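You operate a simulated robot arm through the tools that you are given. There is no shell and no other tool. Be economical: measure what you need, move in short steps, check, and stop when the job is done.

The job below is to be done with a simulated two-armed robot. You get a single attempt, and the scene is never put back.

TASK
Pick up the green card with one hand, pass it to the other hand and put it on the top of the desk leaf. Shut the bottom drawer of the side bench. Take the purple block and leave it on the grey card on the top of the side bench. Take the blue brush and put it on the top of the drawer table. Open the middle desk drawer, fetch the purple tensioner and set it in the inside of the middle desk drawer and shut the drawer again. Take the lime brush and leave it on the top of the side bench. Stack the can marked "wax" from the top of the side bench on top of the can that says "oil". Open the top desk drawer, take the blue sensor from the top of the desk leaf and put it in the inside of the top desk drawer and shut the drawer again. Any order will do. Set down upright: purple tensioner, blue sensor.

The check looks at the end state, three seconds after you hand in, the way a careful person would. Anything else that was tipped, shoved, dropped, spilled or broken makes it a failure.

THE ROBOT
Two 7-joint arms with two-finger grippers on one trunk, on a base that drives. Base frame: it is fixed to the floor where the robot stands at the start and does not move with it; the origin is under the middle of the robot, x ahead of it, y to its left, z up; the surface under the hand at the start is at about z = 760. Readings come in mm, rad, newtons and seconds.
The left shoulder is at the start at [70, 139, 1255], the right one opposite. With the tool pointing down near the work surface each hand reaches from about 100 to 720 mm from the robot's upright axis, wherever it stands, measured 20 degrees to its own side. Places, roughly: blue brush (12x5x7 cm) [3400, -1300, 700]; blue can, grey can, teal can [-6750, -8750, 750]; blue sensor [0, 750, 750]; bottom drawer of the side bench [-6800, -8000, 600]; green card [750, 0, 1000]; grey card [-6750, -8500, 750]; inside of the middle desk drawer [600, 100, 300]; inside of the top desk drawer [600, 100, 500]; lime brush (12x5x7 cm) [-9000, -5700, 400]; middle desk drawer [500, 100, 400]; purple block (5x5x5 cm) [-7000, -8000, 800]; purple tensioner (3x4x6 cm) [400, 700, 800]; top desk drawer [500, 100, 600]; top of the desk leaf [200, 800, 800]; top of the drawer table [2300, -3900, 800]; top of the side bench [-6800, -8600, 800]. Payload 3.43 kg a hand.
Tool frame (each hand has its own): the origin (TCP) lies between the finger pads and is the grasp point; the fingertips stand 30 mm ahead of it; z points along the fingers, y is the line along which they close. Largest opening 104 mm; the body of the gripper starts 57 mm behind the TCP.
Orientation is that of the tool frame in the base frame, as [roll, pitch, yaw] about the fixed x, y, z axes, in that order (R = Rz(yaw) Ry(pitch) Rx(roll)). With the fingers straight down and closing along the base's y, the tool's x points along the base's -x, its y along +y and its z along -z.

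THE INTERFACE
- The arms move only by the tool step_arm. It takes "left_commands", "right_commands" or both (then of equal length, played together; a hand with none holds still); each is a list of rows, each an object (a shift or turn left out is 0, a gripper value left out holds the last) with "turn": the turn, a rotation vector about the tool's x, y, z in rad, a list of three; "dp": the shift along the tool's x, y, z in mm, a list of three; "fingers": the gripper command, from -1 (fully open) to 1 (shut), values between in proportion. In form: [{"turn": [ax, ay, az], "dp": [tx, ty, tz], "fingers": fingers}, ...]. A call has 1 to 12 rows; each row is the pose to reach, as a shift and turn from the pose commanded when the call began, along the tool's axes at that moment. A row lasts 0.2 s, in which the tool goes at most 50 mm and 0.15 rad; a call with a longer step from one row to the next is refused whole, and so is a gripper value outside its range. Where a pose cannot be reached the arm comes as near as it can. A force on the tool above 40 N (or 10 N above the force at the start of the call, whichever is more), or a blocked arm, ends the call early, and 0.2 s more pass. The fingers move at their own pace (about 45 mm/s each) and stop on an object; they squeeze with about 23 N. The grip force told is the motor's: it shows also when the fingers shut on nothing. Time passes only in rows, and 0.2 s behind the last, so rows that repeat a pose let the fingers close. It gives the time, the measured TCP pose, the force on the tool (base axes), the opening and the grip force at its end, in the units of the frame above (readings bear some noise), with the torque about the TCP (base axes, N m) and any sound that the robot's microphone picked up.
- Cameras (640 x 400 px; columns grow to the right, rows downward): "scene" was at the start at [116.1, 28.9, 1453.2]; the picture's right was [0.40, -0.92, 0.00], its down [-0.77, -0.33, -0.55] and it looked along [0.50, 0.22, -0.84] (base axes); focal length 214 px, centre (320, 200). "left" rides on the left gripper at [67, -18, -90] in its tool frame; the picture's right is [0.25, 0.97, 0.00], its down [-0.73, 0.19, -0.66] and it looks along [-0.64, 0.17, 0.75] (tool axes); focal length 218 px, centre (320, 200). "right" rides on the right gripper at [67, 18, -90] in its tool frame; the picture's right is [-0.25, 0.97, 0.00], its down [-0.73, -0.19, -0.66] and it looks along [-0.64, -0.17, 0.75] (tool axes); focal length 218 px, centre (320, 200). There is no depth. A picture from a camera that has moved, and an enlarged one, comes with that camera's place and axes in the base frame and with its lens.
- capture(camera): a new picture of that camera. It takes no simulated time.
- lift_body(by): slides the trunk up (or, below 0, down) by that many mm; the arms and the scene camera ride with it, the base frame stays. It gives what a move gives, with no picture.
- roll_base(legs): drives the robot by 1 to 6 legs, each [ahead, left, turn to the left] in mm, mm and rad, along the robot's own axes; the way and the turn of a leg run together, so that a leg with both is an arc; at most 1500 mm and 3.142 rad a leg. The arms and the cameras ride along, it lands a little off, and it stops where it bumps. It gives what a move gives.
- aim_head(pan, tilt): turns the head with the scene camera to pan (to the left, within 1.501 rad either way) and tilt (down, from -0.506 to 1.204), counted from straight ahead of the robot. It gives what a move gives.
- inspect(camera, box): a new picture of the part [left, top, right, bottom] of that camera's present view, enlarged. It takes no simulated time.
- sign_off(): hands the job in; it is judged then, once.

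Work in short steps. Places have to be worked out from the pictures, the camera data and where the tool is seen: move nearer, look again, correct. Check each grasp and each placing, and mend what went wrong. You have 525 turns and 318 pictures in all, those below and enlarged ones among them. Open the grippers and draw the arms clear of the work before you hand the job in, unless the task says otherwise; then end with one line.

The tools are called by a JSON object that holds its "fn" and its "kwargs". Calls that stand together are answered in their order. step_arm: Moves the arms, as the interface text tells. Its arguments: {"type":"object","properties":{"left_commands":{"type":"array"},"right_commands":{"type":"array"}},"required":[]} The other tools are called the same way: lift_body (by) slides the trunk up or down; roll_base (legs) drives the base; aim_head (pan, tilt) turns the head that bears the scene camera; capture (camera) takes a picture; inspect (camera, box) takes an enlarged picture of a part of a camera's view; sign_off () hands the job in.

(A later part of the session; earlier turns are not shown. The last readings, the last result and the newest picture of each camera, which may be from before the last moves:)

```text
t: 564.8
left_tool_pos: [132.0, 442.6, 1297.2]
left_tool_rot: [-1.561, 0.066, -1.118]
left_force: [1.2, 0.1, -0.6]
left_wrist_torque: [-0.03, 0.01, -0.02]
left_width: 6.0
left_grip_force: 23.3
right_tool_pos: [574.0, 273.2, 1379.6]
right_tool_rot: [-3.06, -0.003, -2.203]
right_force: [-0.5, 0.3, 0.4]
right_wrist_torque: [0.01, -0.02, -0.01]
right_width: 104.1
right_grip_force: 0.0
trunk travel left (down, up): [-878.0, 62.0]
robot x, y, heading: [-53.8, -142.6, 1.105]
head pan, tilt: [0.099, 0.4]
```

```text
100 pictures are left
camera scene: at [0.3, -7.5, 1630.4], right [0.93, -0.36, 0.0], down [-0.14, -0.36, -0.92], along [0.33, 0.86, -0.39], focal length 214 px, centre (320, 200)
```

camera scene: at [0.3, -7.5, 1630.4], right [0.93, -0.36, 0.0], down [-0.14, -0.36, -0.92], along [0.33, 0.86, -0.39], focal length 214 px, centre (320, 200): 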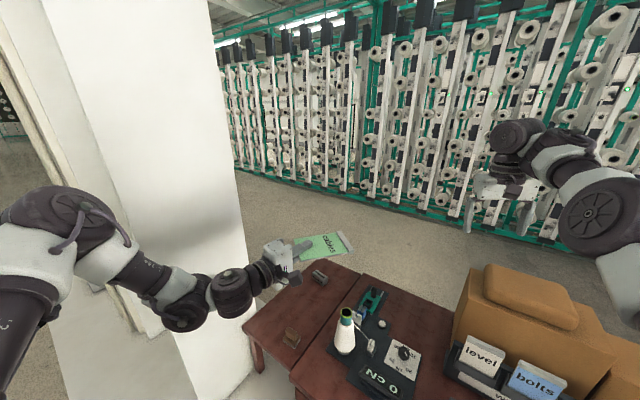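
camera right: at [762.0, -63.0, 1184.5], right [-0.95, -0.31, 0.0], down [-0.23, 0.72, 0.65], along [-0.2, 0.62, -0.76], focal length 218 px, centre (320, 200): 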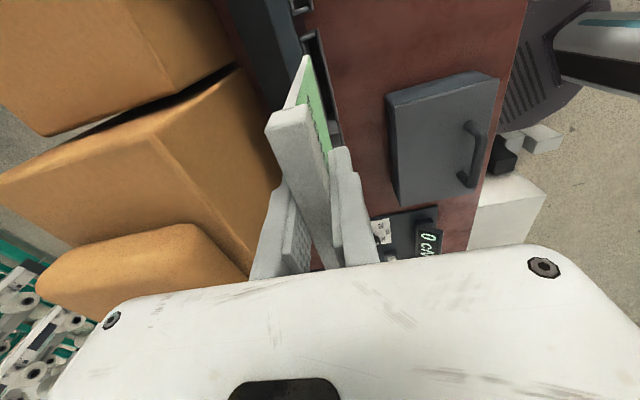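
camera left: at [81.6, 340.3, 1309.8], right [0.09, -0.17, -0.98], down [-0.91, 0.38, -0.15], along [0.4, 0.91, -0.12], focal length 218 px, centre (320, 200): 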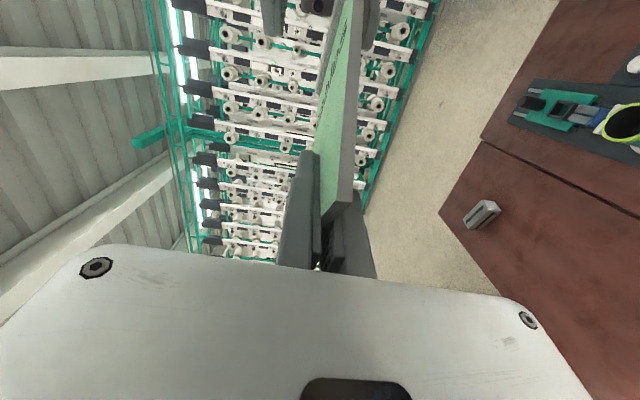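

The left holds the card horizontally. Raise the right hand out of the way, then drive so the card comes over the leaf's front-left area.

{"fn": "step_arm", "kwargs": {"right_commands": [{"dp": [20, 0, -30]}, {"dp": [40, 0, -60]}, {"dp": [60, 0, -90]}, {"dp": [80, 0, -120]}, {"dp": [80, 0, -150]}]}}

{"fn": "roll_base", "kwargs": {"legs": [[60, 20, 0], [0, 0, 0.28], [75, 0, 0]]}}

{"fn": "aim_head", "kwargs": {"pan": 0.4, "tilt": 0.8}}

{"fn": "capture", "kwargs": {"camera": "scene"}}

```text
t: 566.0
left_tool_pos: [131.5, 441.6, 1296.5]
left_tool_rot: [-1.563, 0.065, -1.118]
left_force: [0.7, -0.2, 0.3]
left_wrist_torque: [0.01, -0.01, 0.02]
left_width: 5.9
left_grip_force: 23.3
right_tool_pos: [568.1, 266.4, 1453.3]
right_tool_rot: [-3.061, -0.002, -2.202]
right_force: [-0.5, 0.2, 0.3]
right_wrist_torque: [0.0, 0.0, 0.01]
right_width: 104.0
right_grip_force: 0.0
right hand out of reach, approached as far as the arm can: row 1, 2, 3, 4, 5
trunk travel left (down, up): [-878.0, 62.0]
robot x, y, heading: [-56.3, -141.5, 1.101]
head pan, tilt: [0.099, 0.4]
```

```text
t: 568.5
left_tool_pos: [-15.7, 597.6, 1301.7]
left_tool_rot: [-1.555, 0.071, -0.836]
left_force: [-0.7, -0.8, 0.0]
left_wrist_torque: [0.01, 0.03, 0.02]
left_width: 5.8
left_grip_force: 22.9
right_tool_pos: [451.4, 549.9, 1459.1]
right_tool_rot: [-3.062, 0.007, -1.92]
right_force: [-0.5, -0.2, 1.0]
right_wrist_torque: [0.1, 0.03, -0.03]
right_width: 104.0
right_grip_force: 0.0
trunk travel left (down, up): [-878.0, 62.0]
robot x, y, heading: [-34.2, -6.9, 1.381]
head pan, tilt: [0.099, 0.4]
```

```text
t: 569.4
left_tool_pos: [-14.2, 609.9, 1295.6]
left_tool_rot: [-1.565, 0.062, -0.835]
left_force: [-1.6, 0.3, -0.4]
left_wrist_torque: [0.0, 0.01, -0.04]
left_width: 6.1
left_grip_force: 22.7
right_tool_pos: [453.3, 563.1, 1453.0]
right_tool_rot: [-3.061, -0.004, -1.921]
right_force: [-0.3, 0.2, -0.2]
right_wrist_torque: [-0.05, 0.03, 0.01]
right_width: 104.0
right_grip_force: 0.0
trunk travel left (down, up): [-878.0, 62.0]
robot x, y, heading: [-36.9, -5.3, 1.39]
head pan, tilt: [0.4, 0.799]
```

```text
99 pictures are left
camera scene: at [-40.0, 127.3, 1595.0], right [0.98, 0.21, 0.0], down [0.15, -0.7, -0.7], along [-0.15, 0.68, -0.72], focal length 214 px, centre (320, 200)
```

scene: 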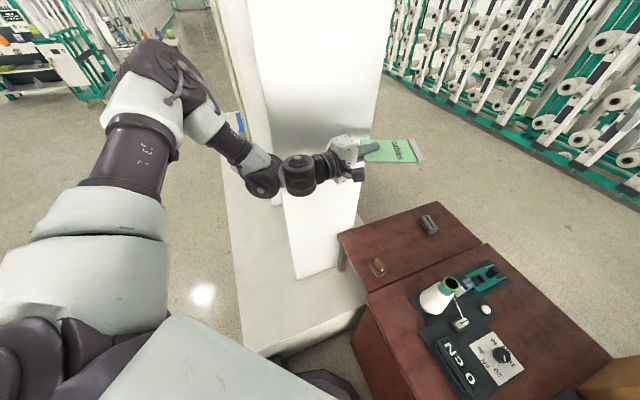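

Card centre would land at n≈389, s≈-521 on the leaf. Lower the trunk 400 mm and check.

{"fn": "lift_body", "kwargs": {"by": -400}}

{"fn": "capture", "kwargs": {"camera": "scene"}}

{"fn": "capture", "kwargs": {"camera": "left"}}

```text
t: 573.2
left_tool_pos: [-13.7, 606.7, 896.8]
left_tool_rot: [-1.562, 0.067, -0.836]
left_force: [-0.8, 0.3, -0.3]
left_wrist_torque: [-0.01, 0.05, -0.06]
left_width: 6.0
left_grip_force: 23.2
right_tool_pos: [453.7, 560.6, 1053.2]
right_tool_rot: [-3.063, 0.001, -1.92]
right_force: [-0.4, 0.4, -0.3]
right_wrist_torque: [0.02, 0.04, -0.03]
right_width: 104.2
right_grip_force: 0.0
trunk travel left (down, up): [-478.0, 462.0]
robot x, y, heading: [-30.6, -7.5, 1.385]
head pan, tilt: [0.4, 0.799]
```

```text
98 pictures are left
camera scene: at [-40.3, 124.0, 1195.3], right [0.98, 0.21, 0.0], down [0.15, -0.7, -0.7], along [-0.15, 0.68, -0.72], focal length 214 px, centre (320, 200)
```

scene: 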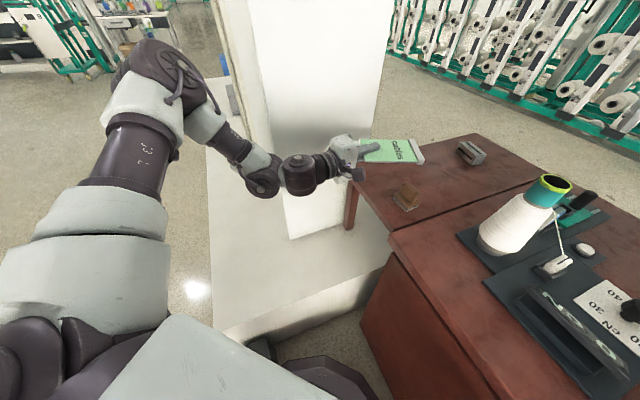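

```text
97 pictures are left
camera left: at [-35.4, 494.7, 909.9], right [0.13, -0.13, -0.98], down [-0.98, 0.11, -0.15], along [0.13, 0.98, -0.12], focal length 218 px, centre (320, 200)
```

left: 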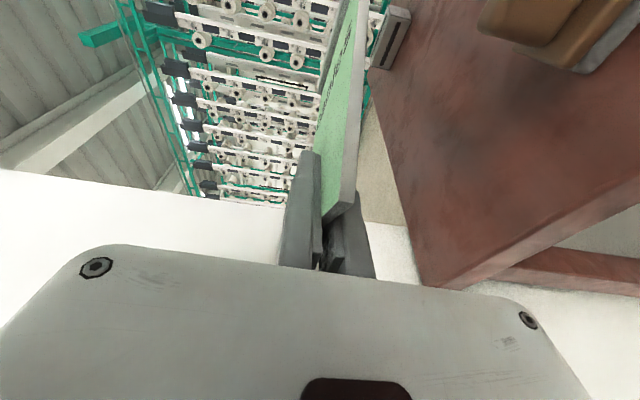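

Looks right: the card over the leaf, the gripper body just off its front edge. Lower 95 mm more.

{"fn": "lift_body", "kwargs": {"by": -95}}

{"fn": "capture", "kwargs": {"camera": "left"}}

{"fn": "inspect", "kwargs": {"camera": "scene", "box": [280, 90, 480, 230]}}

```text
t: 574.5
left_tool_pos: [-14.2, 605.9, 803.4]
left_tool_rot: [-1.558, 0.064, -0.836]
left_force: [-0.5, 0.7, 7.8]
left_wrist_torque: [-0.08, -0.9, 0.14]
left_width: 10.9
left_grip_force: 23.4
right_tool_pos: [452.4, 559.2, 960.0]
right_tool_rot: [-3.06, 0.001, -1.92]
right_force: [-0.8, -0.5, 0.2]
right_wrist_torque: [-0.01, -0.03, -0.03]
right_width: 104.0
right_grip_force: 0.1
trunk travel left (down, up): [-383.0, 557.0]
robot x, y, heading: [-34.7, -1.9, 1.383]
head pan, tilt: [0.4, 0.799]
```

```text
96 pictures are left
camera left: at [-35.7, 494.4, 815.8], right [0.14, -0.13, -0.98], down [-0.98, 0.11, -0.15], along [0.13, 0.98, -0.12], focal length 218 px, centre (320, 200)
```

left: 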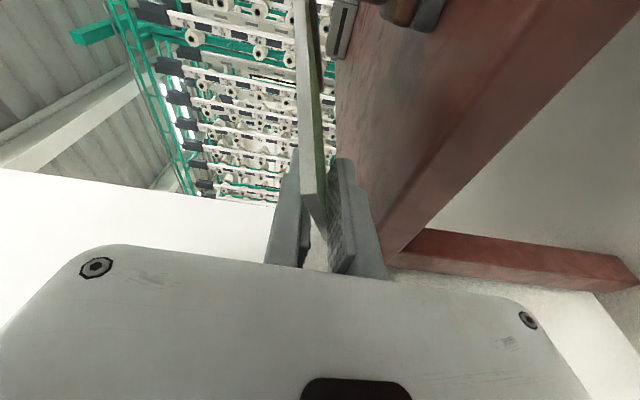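

```text
2.86 times, centred on (380, 160) of scene
camera zoom: at [-40.7, 123.2, 1100.5], right [0.98, 0.21, 0.0], down [0.15, -0.7, -0.7], along [-0.15, 0.68, -0.72], focal length 613 px, centre (149, 314)
```

zoom: 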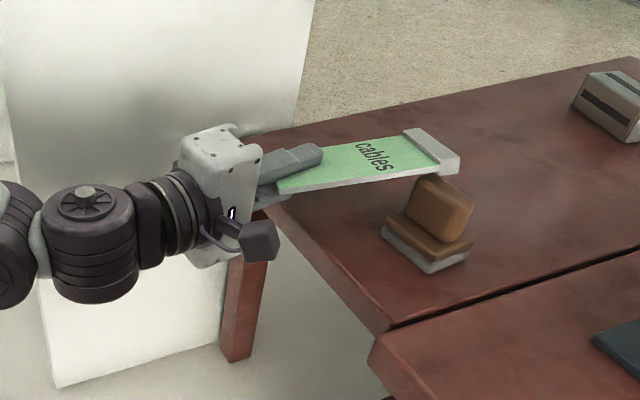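

The tab's corner touched the brown brush's handle. Raise 45 mm and yaw the hand 0.5 rad left so the card clears it.

{"fn": "lift_body", "kwargs": {"by": 45}}

{"fn": "step_arm", "kwargs": {"left_commands": [{"turn": [0, -0.1, 0]}, {"turn": [0, -0.2, 0]}, {"turn": [0, -0.3, 0]}, {"turn": [0, -0.4, 0]}, {"turn": [0, -0.5, 0]}]}}

{"fn": "inspect", "kwargs": {"camera": "scene", "box": [280, 90, 480, 230]}}

{"fn": "capture", "kwargs": {"camera": "left"}}

```text
t: 575.4
left_tool_pos: [-13.3, 606.1, 846.3]
left_tool_rot: [-1.565, 0.065, -0.836]
left_force: [0.6, -0.4, -0.4]
left_wrist_torque: [0.02, -0.01, 0.01]
left_width: 6.0
left_grip_force: 22.4
right_tool_pos: [452.8, 560.3, 1003.7]
right_tool_rot: [-3.062, -0.003, -1.924]
right_force: [0.4, 0.1, -1.2]
right_wrist_torque: [0.0, -0.01, 0.0]
right_width: 103.5
right_grip_force: 0.0
trunk travel left (down, up): [-428.0, 512.0]
robot x, y, heading: [-37.1, -3.1, 1.384]
head pan, tilt: [0.4, 0.799]
```

```text
t: 576.6
left_tool_pos: [-65.7, 618.6, 899.0]
left_tool_rot: [-1.533, 0.054, -0.372]
left_force: [-0.3, 0.3, -0.5]
left_wrist_torque: [-0.04, 0.02, -0.04]
left_width: 5.9
left_grip_force: 22.9
left hand out of reach, approached as far as the arm can: row 1, 2, 3, 4, 5
right_tool_pos: [451.9, 559.5, 1005.0]
right_tool_rot: [-3.062, -0.001, -1.92]
right_force: [0.2, 0.2, 0.6]
right_wrist_torque: [0.01, -0.02, -0.01]
right_width: 103.9
right_grip_force: 0.1
trunk travel left (down, up): [-428.0, 512.0]
robot x, y, heading: [-34.1, -5.9, 1.386]
head pan, tilt: [0.4, 0.799]
```

```text
2.86 times, centred on (380, 160) of scene
camera zoom: at [-41.2, 123.7, 1145.3], right [0.98, 0.21, 0.0], down [0.15, -0.7, -0.7], along [-0.15, 0.68, -0.72], focal length 613 px, centre (149, 314)
```

zoom: 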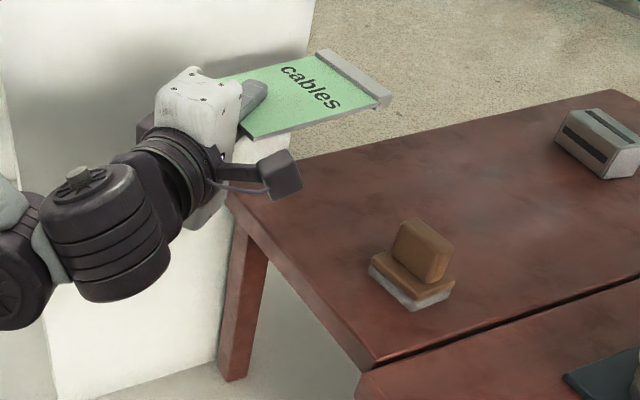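

```text
93 pictures are left
camera left: at [-35.5, 509.2, 908.3], right [0.2, -0.04, -0.98], down [-0.93, -0.33, -0.18], along [-0.32, 0.94, -0.1], focal length 218 px, centre (320, 200)
```

left: 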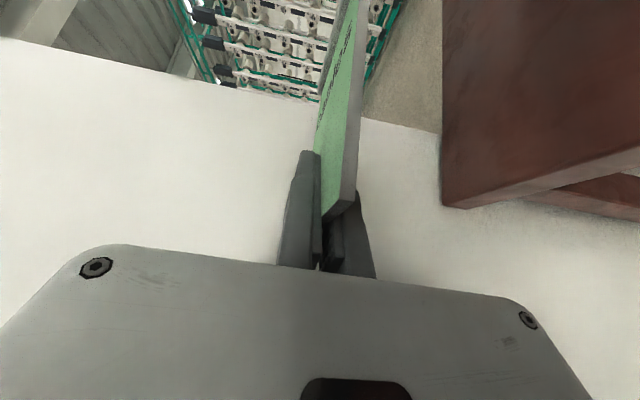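

Rotate the base 0.12 rad right to bring the card inward from the leaf's edge, and pitch the hand down ~0.3 so the tab will touch first.

{"fn": "roll_base", "kwargs": {"legs": [[0, 0, -0.12]]}}

{"fn": "step_arm", "kwargs": {"left_commands": [{"turn": [-0.1, 0, 0]}, {"turn": [-0.2, 0, 0]}, {"turn": [-0.3, 0, 0]}, {"turn": [-0.3, 0, 0]}]}}

{"fn": "inspect", "kwargs": {"camera": "scene", "box": [280, 90, 480, 230]}}

```text
t: 577.5
left_tool_pos: [12.0, 618.2, 897.4]
left_tool_rot: [-1.531, 0.055, -0.495]
left_force: [0.4, -0.7, 0.7]
left_wrist_torque: [0.0, 0.0, 0.0]
left_width: 6.0
left_grip_force: 23.0
right_tool_pos: [516.3, 498.4, 1003.3]
right_tool_rot: [-3.06, 0.0, -2.04]
right_force: [0.7, -0.5, -0.4]
right_wrist_torque: [0.0, 0.02, 0.01]
right_width: 103.7
right_grip_force: 0.1
trunk travel left (down, up): [-428.0, 512.0]
robot x, y, heading: [-33.6, -3.9, 1.265]
head pan, tilt: [0.4, 0.799]
```

```text
t: 578.5
left_tool_pos: [-15.1, 556.4, 838.9]
left_tool_rot: [-1.821, 0.053, -0.492]
left_force: [1.4, 3.5, 6.3]
left_wrist_torque: [0.37, -0.71, 0.37]
left_width: 7.2
left_grip_force: 23.1
left hand out of reach, approached as far as the arm can: row 1, 2, 3, 4
right_tool_pos: [515.8, 497.5, 1004.8]
right_tool_rot: [-3.062, 0.002, -2.041]
right_force: [-0.7, 0.6, -0.6]
right_wrist_torque: [-0.01, -0.02, -0.04]
right_width: 104.0
right_grip_force: 0.0
trunk travel left (down, up): [-428.0, 512.0]
robot x, y, heading: [-35.2, -3.3, 1.262]
head pan, tilt: [0.4, 0.799]
```

```text
2.86 times, centred on (380, 160) of scene
camera zoom: at [-24.9, 123.8, 1145.4], right [1.0, 0.09, 0.0], down [0.07, -0.71, -0.7], along [-0.07, 0.69, -0.72], focal length 613 px, centre (149, 314)
```

zoom: 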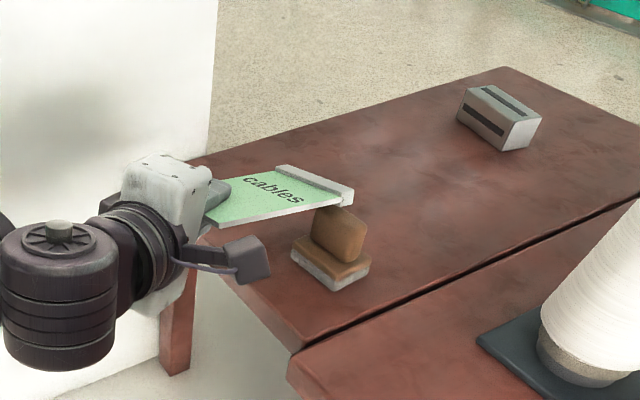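

The tab is over the brown brush again because the arm pulled back. Undo the pitch and go back up.

{"fn": "step_arm", "kwargs": {"left_commands": [{"turn": [0.0, 0, 0], "dp": [0, -20, 0]}, {"turn": [0.1, 0, 0], "dp": [-3, -40, 10]}, {"turn": [0.2, 0, 0], "dp": [-6, -58, 30]}, {"turn": [0.3, 0, 0], "dp": [-8, -73, 51]}]}}

{"fn": "inspect", "kwargs": {"camera": "scene", "box": [280, 90, 480, 230]}}

```text
t: 579.5
left_tool_pos: [12.9, 619.2, 895.6]
left_tool_rot: [-1.536, 0.054, -0.497]
left_force: [0.2, -0.4, -0.3]
left_wrist_torque: [-0.03, -0.04, 0.01]
left_width: 5.8
left_grip_force: 22.8
left hand out of reach, approached as far as the arm can: row 1, 2
right_tool_pos: [517.5, 498.4, 1003.5]
right_tool_rot: [-3.061, -0.001, -2.042]
right_force: [0.2, 0.5, 1.2]
right_wrist_torque: [0.01, 0.02, -0.01]
right_width: 103.8
right_grip_force: 0.0
trunk travel left (down, up): [-428.0, 512.0]
robot x, y, heading: [-33.8, -5.9, 1.265]
head pan, tilt: [0.4, 0.799]
```

```text
2.86 times, centred on (380, 160) of scene
camera zoom: at [-23.9, 125.1, 1145.1], right [1.0, 0.09, 0.0], down [0.07, -0.71, -0.7], along [-0.07, 0.69, -0.72], focal length 613 px, centre (149, 314)
```

zoom: 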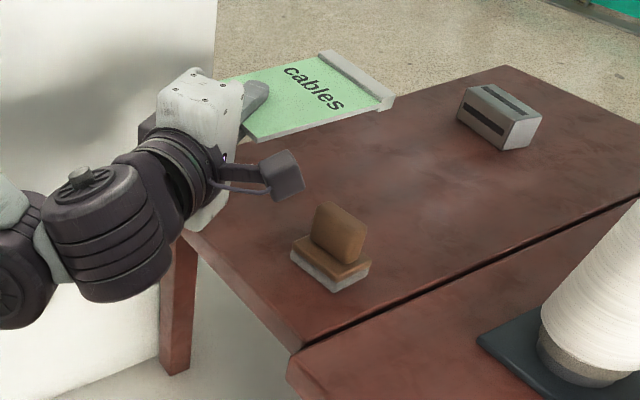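

Brush undisturbed. Lower the trunk 65 mm and look from the left camera at the clearance to the leaf.

{"fn": "lift_body", "kwargs": {"by": -65}}

{"fn": "capture", "kwargs": {"camera": "left"}}

{"fn": "inspect", "kwargs": {"camera": "scene", "box": [280, 70, 480, 210]}}

```text
t: 580.6
left_tool_pos: [10.3, 617.6, 832.4]
left_tool_rot: [-1.535, 0.053, -0.498]
left_force: [0.1, -0.3, 0.1]
left_wrist_torque: [-0.02, 0.05, 0.0]
left_width: 5.7
left_grip_force: 23.3
right_tool_pos: [516.8, 497.3, 939.8]
right_tool_rot: [-3.062, 0.001, -2.041]
right_force: [-1.0, -1.2, -0.5]
right_wrist_torque: [0.0, 0.0, 0.01]
right_width: 104.2
right_grip_force: 0.1
trunk travel left (down, up): [-363.0, 577.0]
robot x, y, heading: [-33.3, -3.4, 1.265]
head pan, tilt: [0.4, 0.799]
```

```text
90 pictures are left
camera left: at [27.9, 505.1, 843.1], right [0.19, -0.07, -0.98], down [-0.96, -0.22, -0.17], along [-0.2, 0.97, -0.1], focal length 218 px, centre (320, 200)
```

left: 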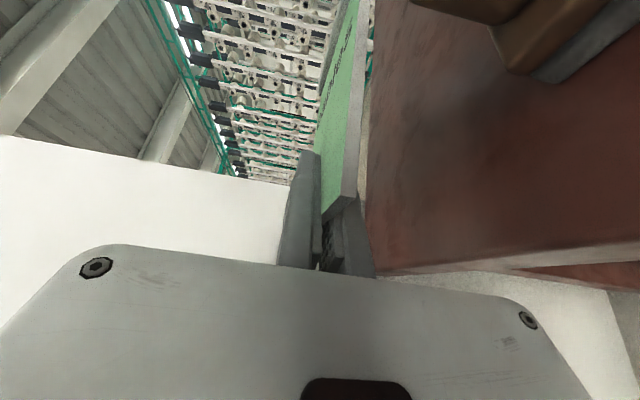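

```text
2.86 times, centred on (380, 140) of scene
camera zoom: at [-25.2, 123.7, 1080.4], right [1.0, 0.09, 0.0], down [0.07, -0.71, -0.7], along [-0.07, 0.69, -0.72], focal length 613 px, centre (149, 371)
```

zoom: 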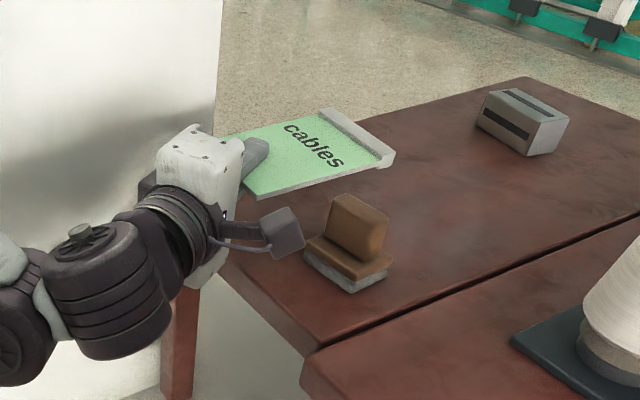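

The leaf's front-left corner computes to n≈325, s≈-607, so the gripper body stays off the leaf and the whole card is over it. Lower ~46 mm more.

{"fn": "lift_body", "kwargs": {"by": -40}}

{"fn": "lift_body", "kwargs": {"by": -8}}

{"fn": "inspect", "kwargs": {"camera": "scene", "box": [280, 70, 480, 210]}}

```text
t: 581.4
left_tool_pos: [11.9, 617.8, 792.2]
left_tool_rot: [-1.536, 0.054, -0.497]
left_force: [0.5, 0.4, 0.4]
left_wrist_torque: [-0.02, -0.01, 0.01]
left_width: 5.7
left_grip_force: 23.0
right_tool_pos: [517.2, 497.6, 899.2]
right_tool_rot: [-3.062, 0.001, -2.04]
right_force: [0.3, 0.5, -0.1]
right_wrist_torque: [0.0, 0.03, -0.01]
right_width: 103.9
right_grip_force: 0.1
trunk travel left (down, up): [-323.0, 617.0]
robot x, y, heading: [-36.9, -9.1, 1.263]
head pan, tilt: [0.4, 0.799]
```

```text
t: 582.0
left_tool_pos: [11.4, 617.1, 784.9]
left_tool_rot: [-1.536, 0.054, -0.498]
left_force: [-0.3, 0.0, -0.8]
left_wrist_torque: [0.0, 0.02, -0.01]
left_width: 6.1
left_grip_force: 22.6
right_tool_pos: [517.4, 498.1, 891.2]
right_tool_rot: [-3.061, 0.0, -2.039]
right_force: [0.6, 0.1, 0.0]
right_wrist_torque: [0.0, 0.02, 0.03]
right_width: 103.8
right_grip_force: 0.1
trunk travel left (down, up): [-315.0, 625.0]
robot x, y, heading: [-32.7, -5.2, 1.264]
head pan, tilt: [0.4, 0.799]
```

```text
2.86 times, centred on (380, 140) of scene
camera zoom: at [-25.1, 123.8, 1032.3], right [1.0, 0.09, 0.0], down [0.07, -0.71, -0.7], along [-0.07, 0.69, -0.72], focal length 613 px, centre (149, 371)
```

zoom: 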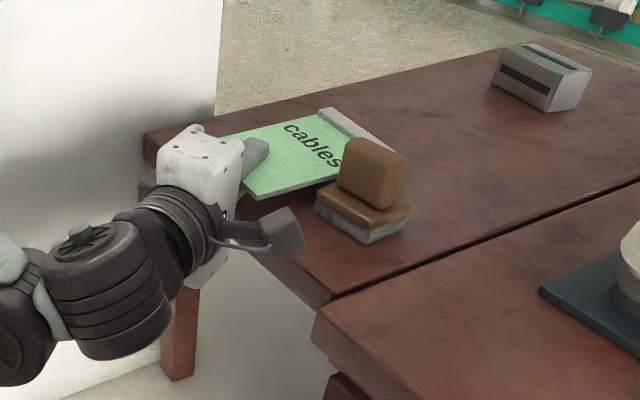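

Clear of the brown brush by ~15 mm. Lower 8 mm more, then open slightly.

{"fn": "lift_body", "kwargs": {"by": -8}}

{"fn": "step_arm", "kwargs": {"left_commands": [{"fingers": 0.7}, {"fingers": 0.7}, {"fingers": 0.7}]}}

{"fn": "capture", "kwargs": {"camera": "left"}}

{"fn": "inspect", "kwargs": {"camera": "scene", "box": [280, 70, 480, 210]}}

```text
t: 582.5
left_tool_pos: [11.9, 618.6, 777.6]
left_tool_rot: [-1.532, 0.052, -0.497]
left_force: [-0.5, 3.5, 7.8]
left_wrist_torque: [-0.26, 0.1, -0.01]
left_width: 5.9
left_grip_force: 23.1
right_tool_pos: [516.3, 495.5, 884.0]
right_tool_rot: [-3.063, 0.0, -2.041]
right_force: [0.6, -0.3, 0.1]
right_wrist_torque: [0.0, 0.0, -0.03]
right_width: 104.0
right_grip_force: 0.0
trunk travel left (down, up): [-307.0, 633.0]
robot x, y, heading: [-35.3, -6.6, 1.264]
head pan, tilt: [0.4, 0.799]
```

```text
t: 583.4
left_tool_pos: [11.3, 616.6, 778.7]
left_tool_rot: [-1.53, 0.051, -0.496]
left_force: [0.3, 7.2, 22.6]
left_wrist_torque: [-0.72, 0.22, -0.11]
left_width: 6.1
left_grip_force: 0.0
right_tool_pos: [516.2, 496.2, 883.7]
right_tool_rot: [-3.061, 0.001, -2.04]
right_force: [0.4, 0.6, 0.3]
right_wrist_torque: [-0.04, -0.03, -0.01]
right_width: 103.9
right_grip_force: 0.1
trunk travel left (down, up): [-307.0, 633.0]
robot x, y, heading: [-35.2, -4.3, 1.259]
head pan, tilt: [0.4, 0.799]
```

```text
87 pictures are left
camera left: at [27.9, 504.7, 788.9], right [0.2, -0.06, -0.98], down [-0.96, -0.22, -0.18], along [-0.2, 0.97, -0.1], focal length 218 px, centre (320, 200)
```

left: 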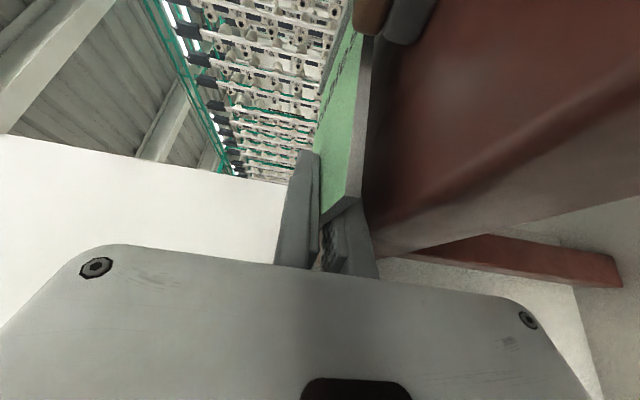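

```text
2.86 times, centred on (380, 140) of scene
camera zoom: at [-25.2, 122.6, 1024.7], right [1.0, 0.09, 0.0], down [0.07, -0.71, -0.7], along [-0.06, 0.7, -0.72], focal length 613 px, centre (149, 371)
```

zoom: 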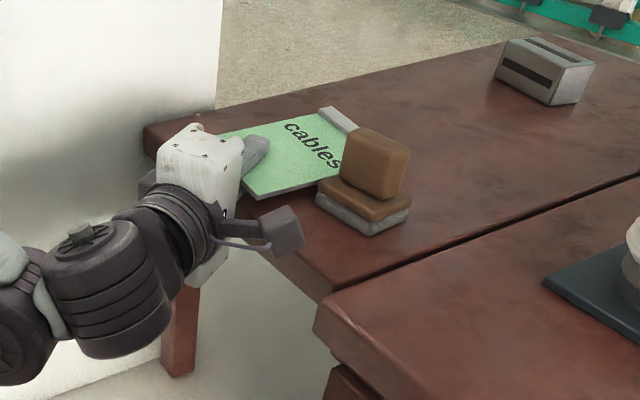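

The lower finger sits on the leaf. Raise 8 mm, open, and withdraw backward from under the card.

{"fn": "lift_body", "kwargs": {"by": 9}}

{"fn": "step_arm", "kwargs": {"left_commands": [{"fingers": 0.75}, {"fingers": 0.75}, {"fingers": 0.75}, {"dp": [0, 0, -8]}, {"dp": [0, 0, -16]}, {"dp": [0, 0, -24]}, {"dp": [0, 0, -32]}, {"dp": [0, 0, -44]}, {"dp": [0, 0, -60]}, {"dp": [0, 0, -80]}]}}

{"fn": "inspect", "kwargs": {"camera": "scene", "box": [280, 70, 480, 210]}}

```text
t: 583.9
left_tool_pos: [11.7, 616.9, 782.2]
left_tool_rot: [-1.541, 0.057, -0.498]
left_force: [-0.3, -1.2, 2.2]
left_wrist_torque: [-0.1, 0.04, 0.0]
left_width: 14.0
left_grip_force: 0.0
right_tool_pos: [517.4, 497.8, 892.3]
right_tool_rot: [-3.061, 0.0, -2.04]
right_force: [0.6, -0.7, 0.4]
right_wrist_torque: [-0.02, 0.01, -0.01]
right_width: 104.0
right_grip_force: 0.1
trunk travel left (down, up): [-316.0, 624.0]
robot x, y, heading: [-36.8, -8.0, 1.265]
head pan, tilt: [0.4, 0.799]
```

```text
t: 586.1
left_tool_pos: [-31.2, 588.7, 803.6]
left_tool_rot: [-1.539, 0.055, -0.502]
left_force: [-0.3, -0.2, -0.4]
left_wrist_torque: [0.02, 0.01, -0.02]
left_width: 13.4
left_grip_force: 0.9
left hand out of reach, approached as far as the arm can: row 5, 6, 7, 8, 9, 10
right_tool_pos: [516.9, 497.8, 892.8]
right_tool_rot: [-3.061, 0.0, -2.039]
right_force: [-0.2, -1.4, 0.7]
right_wrist_torque: [0.04, -0.01, 0.0]
right_width: 104.1
right_grip_force: 0.0
trunk travel left (down, up): [-316.0, 624.0]
robot x, y, heading: [-31.4, -7.1, 1.264]
head pan, tilt: [0.4, 0.799]
```

```text
2.86 times, centred on (380, 140) of scene
camera zoom: at [-25.0, 124.0, 1033.3], right [1.0, 0.09, 0.0], down [0.07, -0.71, -0.7], along [-0.07, 0.69, -0.72], focal length 613 px, centre (149, 371)
```

zoom: 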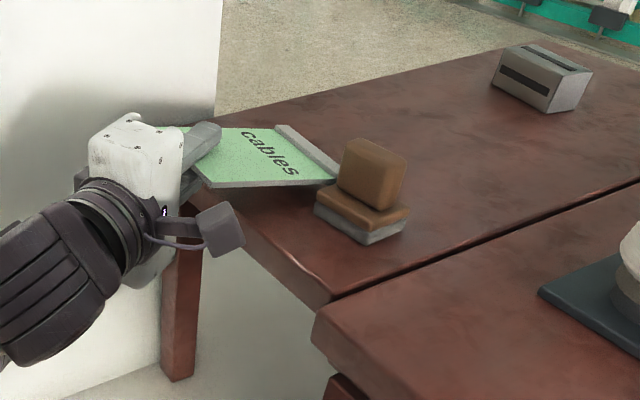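

The arm drifted up-left while retracting and dragged the card with it. Re-grip, carry it back to its spot, and then withdraw using the base instead.

{"fn": "step_arm", "kwargs": {"left_commands": [{"fingers": 1}, {"fingers": 1}, {"fingers": 1}, {"dp": [8, 0, 15]}, {"dp": [16, 0, 30]}, {"dp": [24, 0, 45]}, {"dp": [24, 8, 48]}, {"dp": [24, 16, 48]}]}}

{"fn": "inspect", "kwargs": {"camera": "scene", "box": [280, 70, 480, 210]}}

```text
t: 587.9
left_tool_pos: [12.9, 620.2, 788.4]
left_tool_rot: [-1.535, 0.054, -0.497]
left_force: [-0.6, -1.1, -0.9]
left_wrist_torque: [0.0, 0.05, 0.0]
left_width: 5.8
left_grip_force: 22.7
right_tool_pos: [516.4, 497.9, 892.0]
right_tool_rot: [-3.062, -0.003, -2.04]
right_force: [-1.0, -0.6, -0.2]
right_wrist_torque: [-0.02, 0.0, 0.01]
right_width: 103.8
right_grip_force: 0.1
trunk travel left (down, up): [-316.0, 624.0]
robot x, y, heading: [-32.6, -5.1, 1.262]
head pan, tilt: [0.4, 0.799]
```

```text
2.86 times, centred on (380, 140) of scene
camera zoom: at [-24.8, 124.1, 1033.3], right [1.0, 0.09, 0.0], down [0.07, -0.71, -0.7], along [-0.07, 0.69, -0.72], focal length 613 px, centre (149, 371)
```

zoom: 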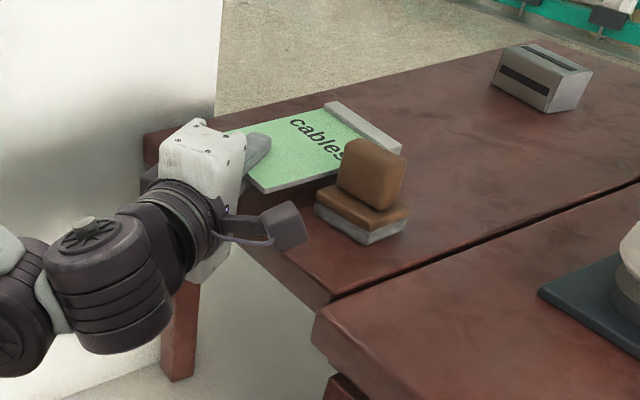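

Card is back in place. Lower 5 mm, open, and back the base straight out along the finger axis.

{"fn": "lift_body", "kwargs": {"by": -5}}

{"fn": "step_arm", "kwargs": {"left_commands": [{"fingers": 0.7}, {"fingers": 0.7}, {"fingers": 0.7}]}}

{"fn": "roll_base", "kwargs": {"legs": [[-80, 16, 0]]}}

{"fn": "inspect", "kwargs": {"camera": "scene", "box": [280, 40, 480, 180]}}

```text
t: 588.5
left_tool_pos: [12.7, 619.6, 782.6]
left_tool_rot: [-1.537, 0.055, -0.496]
left_force: [-0.4, 0.7, 0.0]
left_wrist_torque: [-0.02, 0.02, 0.04]
left_width: 5.9
left_grip_force: 22.7
right_tool_pos: [516.3, 497.1, 887.7]
right_tool_rot: [-3.061, -0.002, -2.039]
right_force: [0.5, -0.9, -0.4]
right_wrist_torque: [0.0, -0.02, -0.03]
right_width: 103.9
right_grip_force: 0.0
trunk travel left (down, up): [-311.0, 629.0]
robot x, y, heading: [-35.5, -2.2, 1.261]
head pan, tilt: [0.4, 0.799]
```

```text
t: 589.3
left_tool_pos: [13.6, 618.6, 782.8]
left_tool_rot: [-1.536, 0.054, -0.498]
left_force: [0.2, 0.0, 1.2]
left_wrist_torque: [-0.04, 0.04, -0.01]
left_width: 15.4
left_grip_force: 0.1
right_tool_pos: [516.6, 497.6, 887.0]
right_tool_rot: [-3.061, 0.0, -2.04]
right_force: [0.0, -0.3, 0.2]
right_wrist_torque: [-0.02, -0.01, -0.01]
right_width: 104.0
right_grip_force: 0.1
trunk travel left (down, up): [-311.0, 629.0]
robot x, y, heading: [-33.1, -4.4, 1.263]
head pan, tilt: [0.4, 0.799]
```

```text
t: 590.3
left_tool_pos: [-26.2, 548.2, 784.0]
left_tool_rot: [-1.536, 0.056, -0.497]
left_force: [0.4, 0.9, 0.1]
left_wrist_torque: [-0.02, 0.05, 0.03]
left_width: 15.8
left_grip_force: 0.1
right_tool_pos: [477.6, 425.2, 887.8]
right_tool_rot: [-3.062, 0.0, -2.041]
right_force: [1.4, -0.4, 0.3]
right_wrist_torque: [0.02, -0.03, 0.02]
right_width: 104.3
right_grip_force: 0.0
trunk travel left (down, up): [-311.0, 629.0]
robot x, y, heading: [-73.2, -76.5, 1.264]
head pan, tilt: [0.4, 0.799]
```

```text
2.86 times, centred on (380, 110) of scene
camera zoom: at [-64.6, 52.5, 1028.5], right [1.0, 0.09, 0.0], down [0.07, -0.71, -0.7], along [-0.06, 0.69, -0.72], focal length 613 px, centre (149, 457)
```

zoom: 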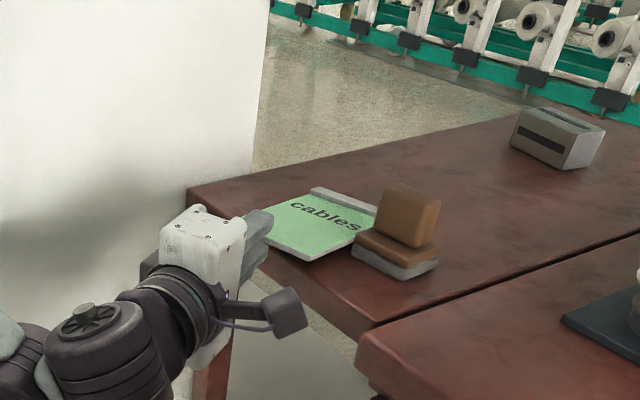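

The card lies flat on the leaf. Withdraw further, raise, and verify.

{"fn": "roll_base", "kwargs": {"legs": [[-90, 0, 0]]}}

{"fn": "lift_body", "kwargs": {"by": 350}}

{"fn": "capture", "kwargs": {"camera": "scene"}}

{"fn": "inspect", "kwargs": {"camera": "scene", "box": [300, 90, 460, 210]}}

```text
t: 591.4
left_tool_pos: [-52.9, 461.8, 783.7]
left_tool_rot: [-1.533, 0.053, -0.497]
left_force: [0.8, 0.5, 1.1]
left_wrist_torque: [0.0, 0.01, -0.01]
left_width: 15.3
left_grip_force: 0.1
right_tool_pos: [451.0, 339.0, 887.9]
right_tool_rot: [-3.06, 0.001, -2.038]
right_force: [0.0, -0.5, 0.0]
right_wrist_torque: [0.07, -0.03, -0.03]
right_width: 104.1
right_grip_force: 0.0
trunk travel left (down, up): [-311.0, 629.0]
robot x, y, heading: [-99.2, -163.4, 1.263]
head pan, tilt: [0.4, 0.799]
```

```text
t: 594.9
left_tool_pos: [-53.1, 463.2, 1132.7]
left_tool_rot: [-1.536, 0.055, -0.498]
left_force: [-0.1, 0.5, 0.8]
left_wrist_torque: [0.03, -0.03, -0.03]
left_width: 15.4
left_grip_force: 0.1
right_tool_pos: [451.3, 340.1, 1236.8]
right_tool_rot: [-3.061, -0.001, -2.04]
right_force: [0.0, -0.9, 1.0]
right_wrist_torque: [0.0, 0.03, 0.02]
right_width: 103.9
right_grip_force: 0.0
trunk travel left (down, up): [-661.0, 279.0]
robot x, y, heading: [-98.9, -158.8, 1.261]
head pan, tilt: [0.4, 0.799]
```

```text
82 pictures are left
camera scene: at [-91.1, -32.3, 1378.3], right [1.0, 0.09, 0.0], down [0.07, -0.71, -0.7], along [-0.06, 0.69, -0.72], focal length 214 px, centre (320, 200)
```

scene: 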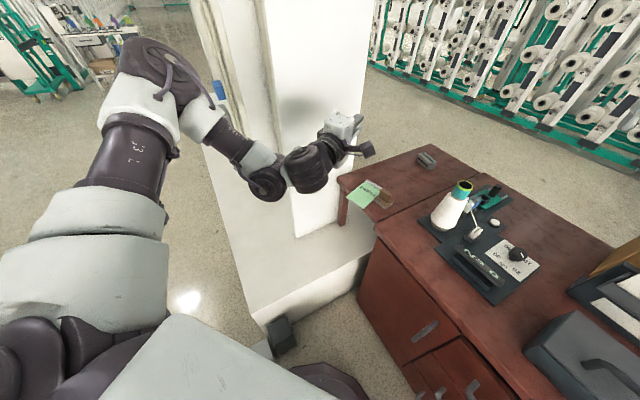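

```text
3.33 times, centred on (380, 150) of scene
camera zoom: at [-91.1, -32.3, 1378.3], right [1.0, 0.09, 0.0], down [0.07, -0.71, -0.7], along [-0.06, 0.69, -0.72], focal length 715 px, centre (120, 367)
```

zoom: 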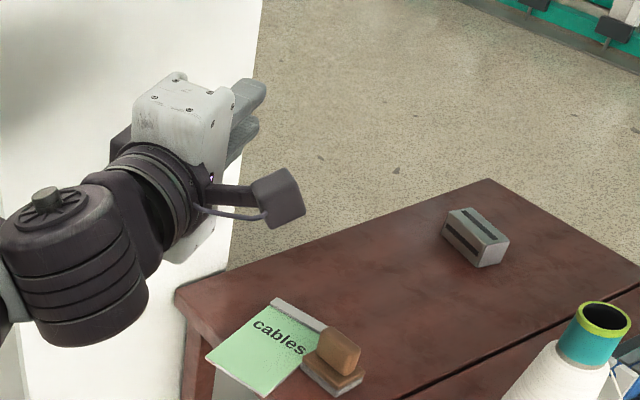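

The card rests on the leaf (slight overhang at the front, centre well on it). Now leave toward open floor and look toward the side bench far behind.

{"fn": "roll_base", "kwargs": {"legs": [[-185, 150, 0], [-266, 545, 0]]}}

{"fn": "step_arm", "kwargs": {"left_commands": [{"turn": [0, 0, 0.15], "fingers": -0.4}, {"turn": [0, 0, 0.3]}, {"turn": [0, 0, 0.45]}, {"turn": [0, 0, 0.6]}, {"turn": [0, 0, 0.75]}, {"turn": [0, 0, 0.9]}, {"turn": [0, 0, 1.05]}, {"turn": [0, 0, 1.2]}, {"turn": [0, 0, 1.35]}, {"turn": [0, 0, 1.5]}]}}

{"fn": "step_arm", "kwargs": {"left_commands": [{"turn": [0, 0.15, 0]}, {"turn": [0, 0.3, 0]}, {"turn": [0, 0.45, 0]}, {"turn": [0, 0.6, 0]}, {"turn": [0, 0.75, 0]}, {"turn": [0, 0.9, 0]}, {"turn": [0, 1.05, 0]}, {"turn": [0, 1.2, 0]}, {"turn": [0, 1.35, 0]}, {"turn": [0, 1.5, 0]}]}}

{"fn": "roll_base", "kwargs": {"legs": [[0, 0, 2.6]]}}

{"fn": "aim_head", "kwargs": {"pan": 0.0, "tilt": 0.3}}

{"fn": "capture", "kwargs": {"camera": "scene"}}

```text
t: 599.6
left_tool_pos: [-850.6, 243.0, 1133.1]
left_tool_rot: [-1.537, 0.054, -0.499]
left_force: [0.0, -0.7, 0.5]
left_wrist_torque: [0.0, 0.01, 0.05]
left_width: 15.7
left_grip_force: 0.0
right_tool_pos: [-346.4, 120.1, 1237.0]
right_tool_rot: [-3.061, 0.001, -2.044]
right_force: [0.3, -0.9, -0.5]
right_wrist_torque: [0.0, -0.02, 0.02]
right_width: 104.0
right_grip_force: 0.1
trunk travel left (down, up): [-661.0, 279.0]
robot x, y, heading: [-902.9, -381.7, 1.267]
head pan, tilt: [0.4, 0.799]
```

```text
t: 601.9
left_tool_pos: [-850.6, 243.3, 1133.3]
left_tool_rot: [-0.386, 1.534, 0.683]
left_force: [0.4, -0.2, -0.1]
left_wrist_torque: [-0.01, 0.02, 0.03]
left_width: 72.7
left_grip_force: 0.2
right_tool_pos: [-346.2, 120.5, 1237.0]
right_tool_rot: [-3.062, 0.0, -2.044]
right_force: [0.4, -0.2, -0.7]
right_wrist_torque: [-0.02, 0.01, -0.01]
right_width: 103.8
right_grip_force: 0.1
trunk travel left (down, up): [-661.0, 279.0]
robot x, y, heading: [-900.2, -379.6, 1.266]
head pan, tilt: [0.4, 0.799]
```

```text
t: 604.0
left_tool_pos: [-943.6, 189.9, 1096.8]
left_tool_rot: [-3.112, 0.116, -2.073]
left_force: [-0.2, -0.3, 0.4]
left_wrist_torque: [-0.01, 0.0, -0.05]
left_width: 72.7
left_grip_force: 0.0
left hand out of reach, approached as far as the arm can: row 1, 7, 8, 9, 10
right_tool_pos: [-348.0, 118.4, 1237.5]
right_tool_rot: [-3.062, 0.0, -2.045]
right_force: [0.0, 0.1, 0.6]
right_wrist_torque: [0.0, 0.0, -0.02]
right_width: 103.6
right_grip_force: 0.0
trunk travel left (down, up): [-661.0, 279.0]
robot x, y, heading: [-899.6, -380.7, 1.264]
head pan, tilt: [0.4, 0.799]
```

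```text
t: 610.6
left_tool_pos: [-1148.0, -898.6, 1094.8]
left_tool_rot: [-3.115, 0.117, 0.547]
left_force: [0.2, 0.0, -0.1]
left_wrist_torque: [0.0, -0.04, 0.0]
left_width: 72.7
left_grip_force: 0.1
right_tool_pos: [-1628.8, -539.5, 1237.8]
right_tool_rot: [-3.062, 0.0, 0.574]
right_force: [0.0, 0.3, 0.1]
right_wrist_torque: [0.01, -0.03, 0.0]
right_width: 103.9
right_grip_force: 0.0
trunk travel left (down, up): [-661.0, 279.0]
robot x, y, heading: [-899.1, -382.7, -2.404]
head pan, tilt: [0.4, 0.799]
```

```text
t: 611.5
left_tool_pos: [-1148.1, -898.4, 1094.9]
left_tool_rot: [-3.116, 0.119, 0.547]
left_force: [-0.6, 0.1, 0.4]
left_wrist_torque: [-0.01, 0.01, -0.01]
left_width: 72.7
left_grip_force: 0.1
right_tool_pos: [-1628.9, -540.0, 1237.5]
right_tool_rot: [-3.063, 0.0, 0.574]
right_force: [-1.3, -0.9, -1.0]
right_wrist_torque: [0.0, -0.01, 0.01]
right_width: 104.0
right_grip_force: 0.0
trunk travel left (down, up): [-661.0, 279.0]
robot x, y, heading: [-899.4, -379.4, -2.402]
head pan, tilt: [0.0, 0.3]
```

```text
80 pictures are left
camera scene: at [-1004.8, -477.4, 1422.6], right [-0.67, 0.74, 0.0], down [0.22, 0.2, -0.95], along [-0.71, -0.64, -0.3], focal length 214 px, centre (320, 200)
```

scene: 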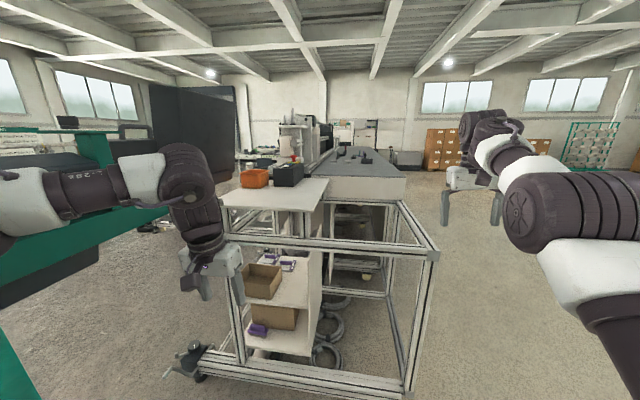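

Grid-aligned thinking: a long machine blocks straight ahead; the corridor on its right (s≈-1250) is free. Turn to face -n, shift right, and look along the corridor.

{"fn": "roll_base", "kwargs": {"legs": [[0, 0, -0.145], [0, -1100, 0]]}}

{"fn": "aim_head", "kwargs": {"pan": 0.0, "tilt": 0.2}}

{"fn": "capture", "kwargs": {"camera": "scene"}}

```text
t: 617.8
left_tool_pos: [-1836.2, 53.4, 1095.6]
left_tool_rot: [-3.116, 0.119, 0.406]
left_force: [0.4, -0.4, 0.6]
left_wrist_torque: [-0.01, 0.03, -0.03]
left_width: 72.6
left_grip_force: 0.1
right_tool_pos: [-2260.5, 476.7, 1238.1]
right_tool_rot: [-3.06, 0.001, 0.431]
right_force: [-0.2, -0.1, -0.5]
right_wrist_torque: [-0.02, -0.05, -0.02]
right_width: 104.0
right_grip_force: 0.0
trunk travel left (down, up): [-661.0, 279.0]
robot x, y, heading: [-1515.2, 530.5, -2.548]
head pan, tilt: [0.0, 0.3]
```

```text
t: 618.5
left_tool_pos: [-1837.1, 55.0, 1096.4]
left_tool_rot: [-3.115, 0.118, 0.405]
left_force: [-0.8, 0.6, -0.4]
left_wrist_torque: [-0.01, 0.02, 0.01]
left_width: 72.8
left_grip_force: 0.2
right_tool_pos: [-2260.0, 478.0, 1237.4]
right_tool_rot: [-3.061, 0.0, 0.433]
right_force: [-0.5, -1.1, -0.7]
right_wrist_torque: [0.02, -0.01, 0.0]
right_width: 103.9
right_grip_force: 0.1
trunk travel left (down, up): [-661.0, 279.0]
robot x, y, heading: [-1517.2, 531.4, -2.543]
head pan, tilt: [0.0, 0.201]
```

```text
79 pictures are left
camera scene: at [-1634.5, 450.8, 1431.9], right [-0.56, 0.83, 0.0], down [0.17, 0.11, -0.98], along [-0.81, -0.55, -0.2], focal length 214 px, centre (320, 200)
```

scene: 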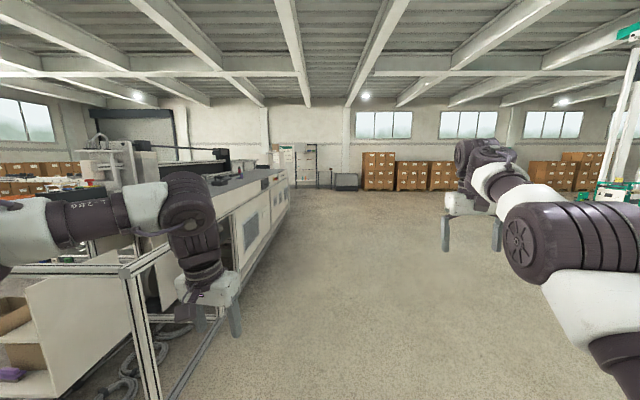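

The corridor is clear for ~9 m; the white rack at its end should hold the lime brush. Drive 6.5 m ahead and look.

{"fn": "roll_base", "kwargs": {"legs": [[1500, 0, 0], [1500, 0, 0], [1500, 0, 0], [1500, 0, 0], [700, 0, 0]]}}

{"fn": "aim_head", "kwargs": {"pan": 0.3, "tilt": 0.3}}

{"fn": "capture", "kwargs": {"camera": "scene"}}

```text
t: 650.4
left_tool_pos: [-7456.7, -3602.7, 1097.5]
left_tool_rot: [-3.116, 0.12, 0.385]
left_force: [-0.6, 0.9, -0.6]
left_wrist_torque: [-0.03, 0.0, -0.02]
left_width: 72.7
left_grip_force: 0.0
right_tool_pos: [-7872.5, -3170.7, 1237.9]
right_tool_rot: [-3.061, 0.001, 0.41]
right_force: [-0.2, 0.2, 0.0]
right_wrist_torque: [0.0, -0.01, 0.02]
right_width: 104.2
right_grip_force: 0.1
trunk travel left (down, up): [-661.0, 279.0]
robot x, y, heading: [-7126.2, -3131.8, -2.564]
head pan, tilt: [0.0, 0.201]
```

```text
t: 651.2
left_tool_pos: [-7457.4, -3602.3, 1096.0]
left_tool_rot: [-3.115, 0.117, 0.386]
left_force: [-1.2, -0.1, -0.2]
left_wrist_torque: [-0.02, -0.01, -0.04]
left_width: 72.9
left_grip_force: 0.0
right_tool_pos: [-7873.7, -3169.9, 1237.6]
right_tool_rot: [-3.062, 0.0, 0.413]
right_force: [-0.2, -0.6, 0.2]
right_wrist_torque: [0.05, 0.04, -0.03]
right_width: 103.9
right_grip_force: 0.0
trunk travel left (down, up): [-661.0, 279.0]
robot x, y, heading: [-7129.5, -3130.7, -2.564]
head pan, tilt: [0.3, 0.3]
```

```text
78 pictures are left
camera scene: at [-7229.3, -3230.5, 1422.6], right [-0.77, 0.64, 0.0], down [0.19, 0.23, -0.96], along [-0.61, -0.73, -0.3], focal length 214 px, centre (320, 200)
```

scene: 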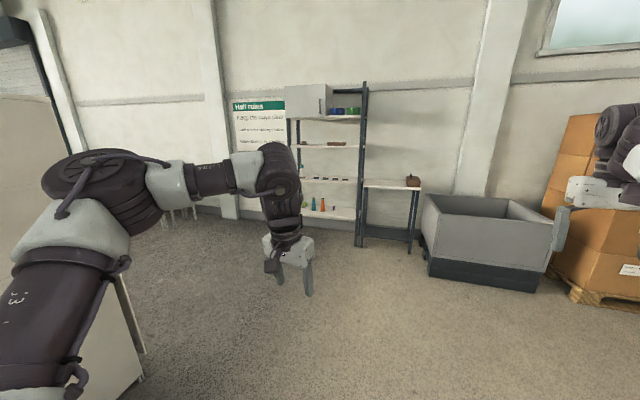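

Zoom on the rack's lower shelf where the lime brush should be.

{"fn": "inspect", "kwargs": {"camera": "scene", "box": [270, 160, 430, 260]}}

```text
4.00 times, centred on (350, 210) of scene
camera zoom: at [-7229.3, -3230.5, 1422.6], right [-0.77, 0.64, 0.0], down [0.19, 0.23, -0.96], along [-0.61, -0.73, -0.3], focal length 858 px, centre (200, 160)
```

zoom: 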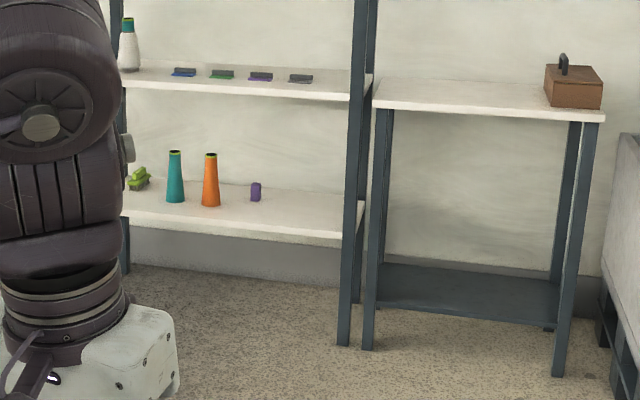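

The lime brush is on the low shelf, at the back left. Drive nearer: forward ~1.9 m and left ~0.75 m, then look.

{"fn": "roll_base", "kwargs": {"legs": [[0, 0, 0.017], [1000, 400, 0], [900, 344, 0]]}}

{"fn": "lift_body", "kwargs": {"by": -300}}

{"fn": "aim_head", "kwargs": {"pan": 0.35, "tilt": 0.6}}

{"fn": "capture", "kwargs": {"camera": "scene"}}

```text
t: 661.7
left_tool_pos: [-8588.7, -5289.4, 1096.8]
left_tool_rot: [-3.115, 0.119, 0.403]
left_force: [0.0, -0.3, 0.4]
left_wrist_torque: [-0.03, -0.01, 0.0]
left_width: 72.9
left_grip_force: 0.0
right_tool_pos: [-9014.1, -4865.3, 1238.7]
right_tool_rot: [-3.06, -0.001, 0.433]
right_force: [-1.0, 0.7, -0.1]
right_wrist_torque: [0.0, 0.01, -0.05]
right_width: 104.0
right_grip_force: 0.0
trunk travel left (down, up): [-661.0, 279.0]
robot x, y, heading: [-8270.3, -4812.4, -2.545]
head pan, tilt: [0.3, 0.3]
```

```text
t: 664.7
left_tool_pos: [-8587.3, -5289.9, 796.1]
left_tool_rot: [-3.114, 0.119, 0.404]
left_force: [0.2, -0.2, 0.4]
left_wrist_torque: [-0.03, 0.04, 0.01]
left_width: 72.7
left_grip_force: 0.1
right_tool_pos: [-9013.1, -4865.7, 937.4]
right_tool_rot: [-3.061, 0.0, 0.433]
right_force: [0.2, 0.6, 0.3]
right_wrist_torque: [0.02, 0.01, 0.01]
right_width: 103.8
right_grip_force: 0.0
trunk travel left (down, up): [-361.0, 579.0]
robot x, y, heading: [-8267.2, -4811.0, -2.544]
head pan, tilt: [0.3, 0.3]
```

```text
t: 665.5
left_tool_pos: [-8588.7, -5288.1, 796.9]
left_tool_rot: [-3.116, 0.118, 0.405]
left_force: [-0.1, 0.1, 0.4]
left_wrist_torque: [0.0, -0.02, 0.06]
left_width: 72.8
left_grip_force: 0.1
right_tool_pos: [-9012.9, -4865.3, 938.1]
right_tool_rot: [-3.061, 0.002, 0.433]
right_force: [0.5, -0.2, 0.0]
right_wrist_torque: [-0.01, 0.01, 0.02]
right_width: 103.7
right_grip_force: 0.0
trunk travel left (down, up): [-361.0, 579.0]
robot x, y, heading: [-8270.2, -4813.8, -2.548]
head pan, tilt: [0.351, 0.6]
```

```text
76 pictures are left
camera scene: at [-8361.5, -4911.9, 1095.2], right [-0.81, 0.58, 0.0], down [0.33, 0.46, -0.83], along [-0.48, -0.67, -0.56], focal length 214 px, centre (320, 200)
```

scene: 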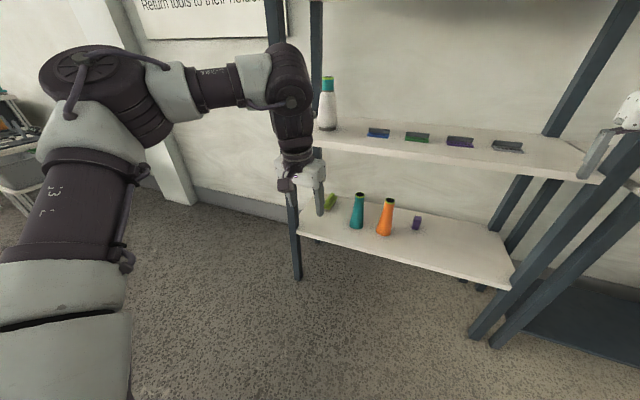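

Zoom on the brush and shelf.

{"fn": "inspect", "kwargs": {"camera": "scene", "box": [270, 110, 450, 290]}}

```text
2.22 times, centred on (360, 200) of scene
camera zoom: at [-8361.5, -4911.9, 1095.2], right [-0.81, 0.58, 0.0], down [0.33, 0.46, -0.83], along [-0.48, -0.67, -0.56], focal length 477 px, centre (231, 200)
```

zoom: 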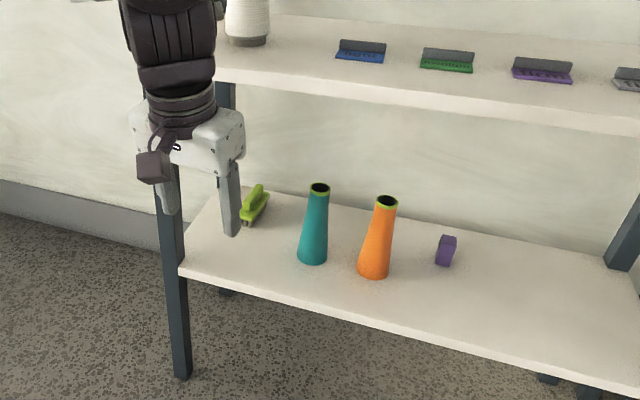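

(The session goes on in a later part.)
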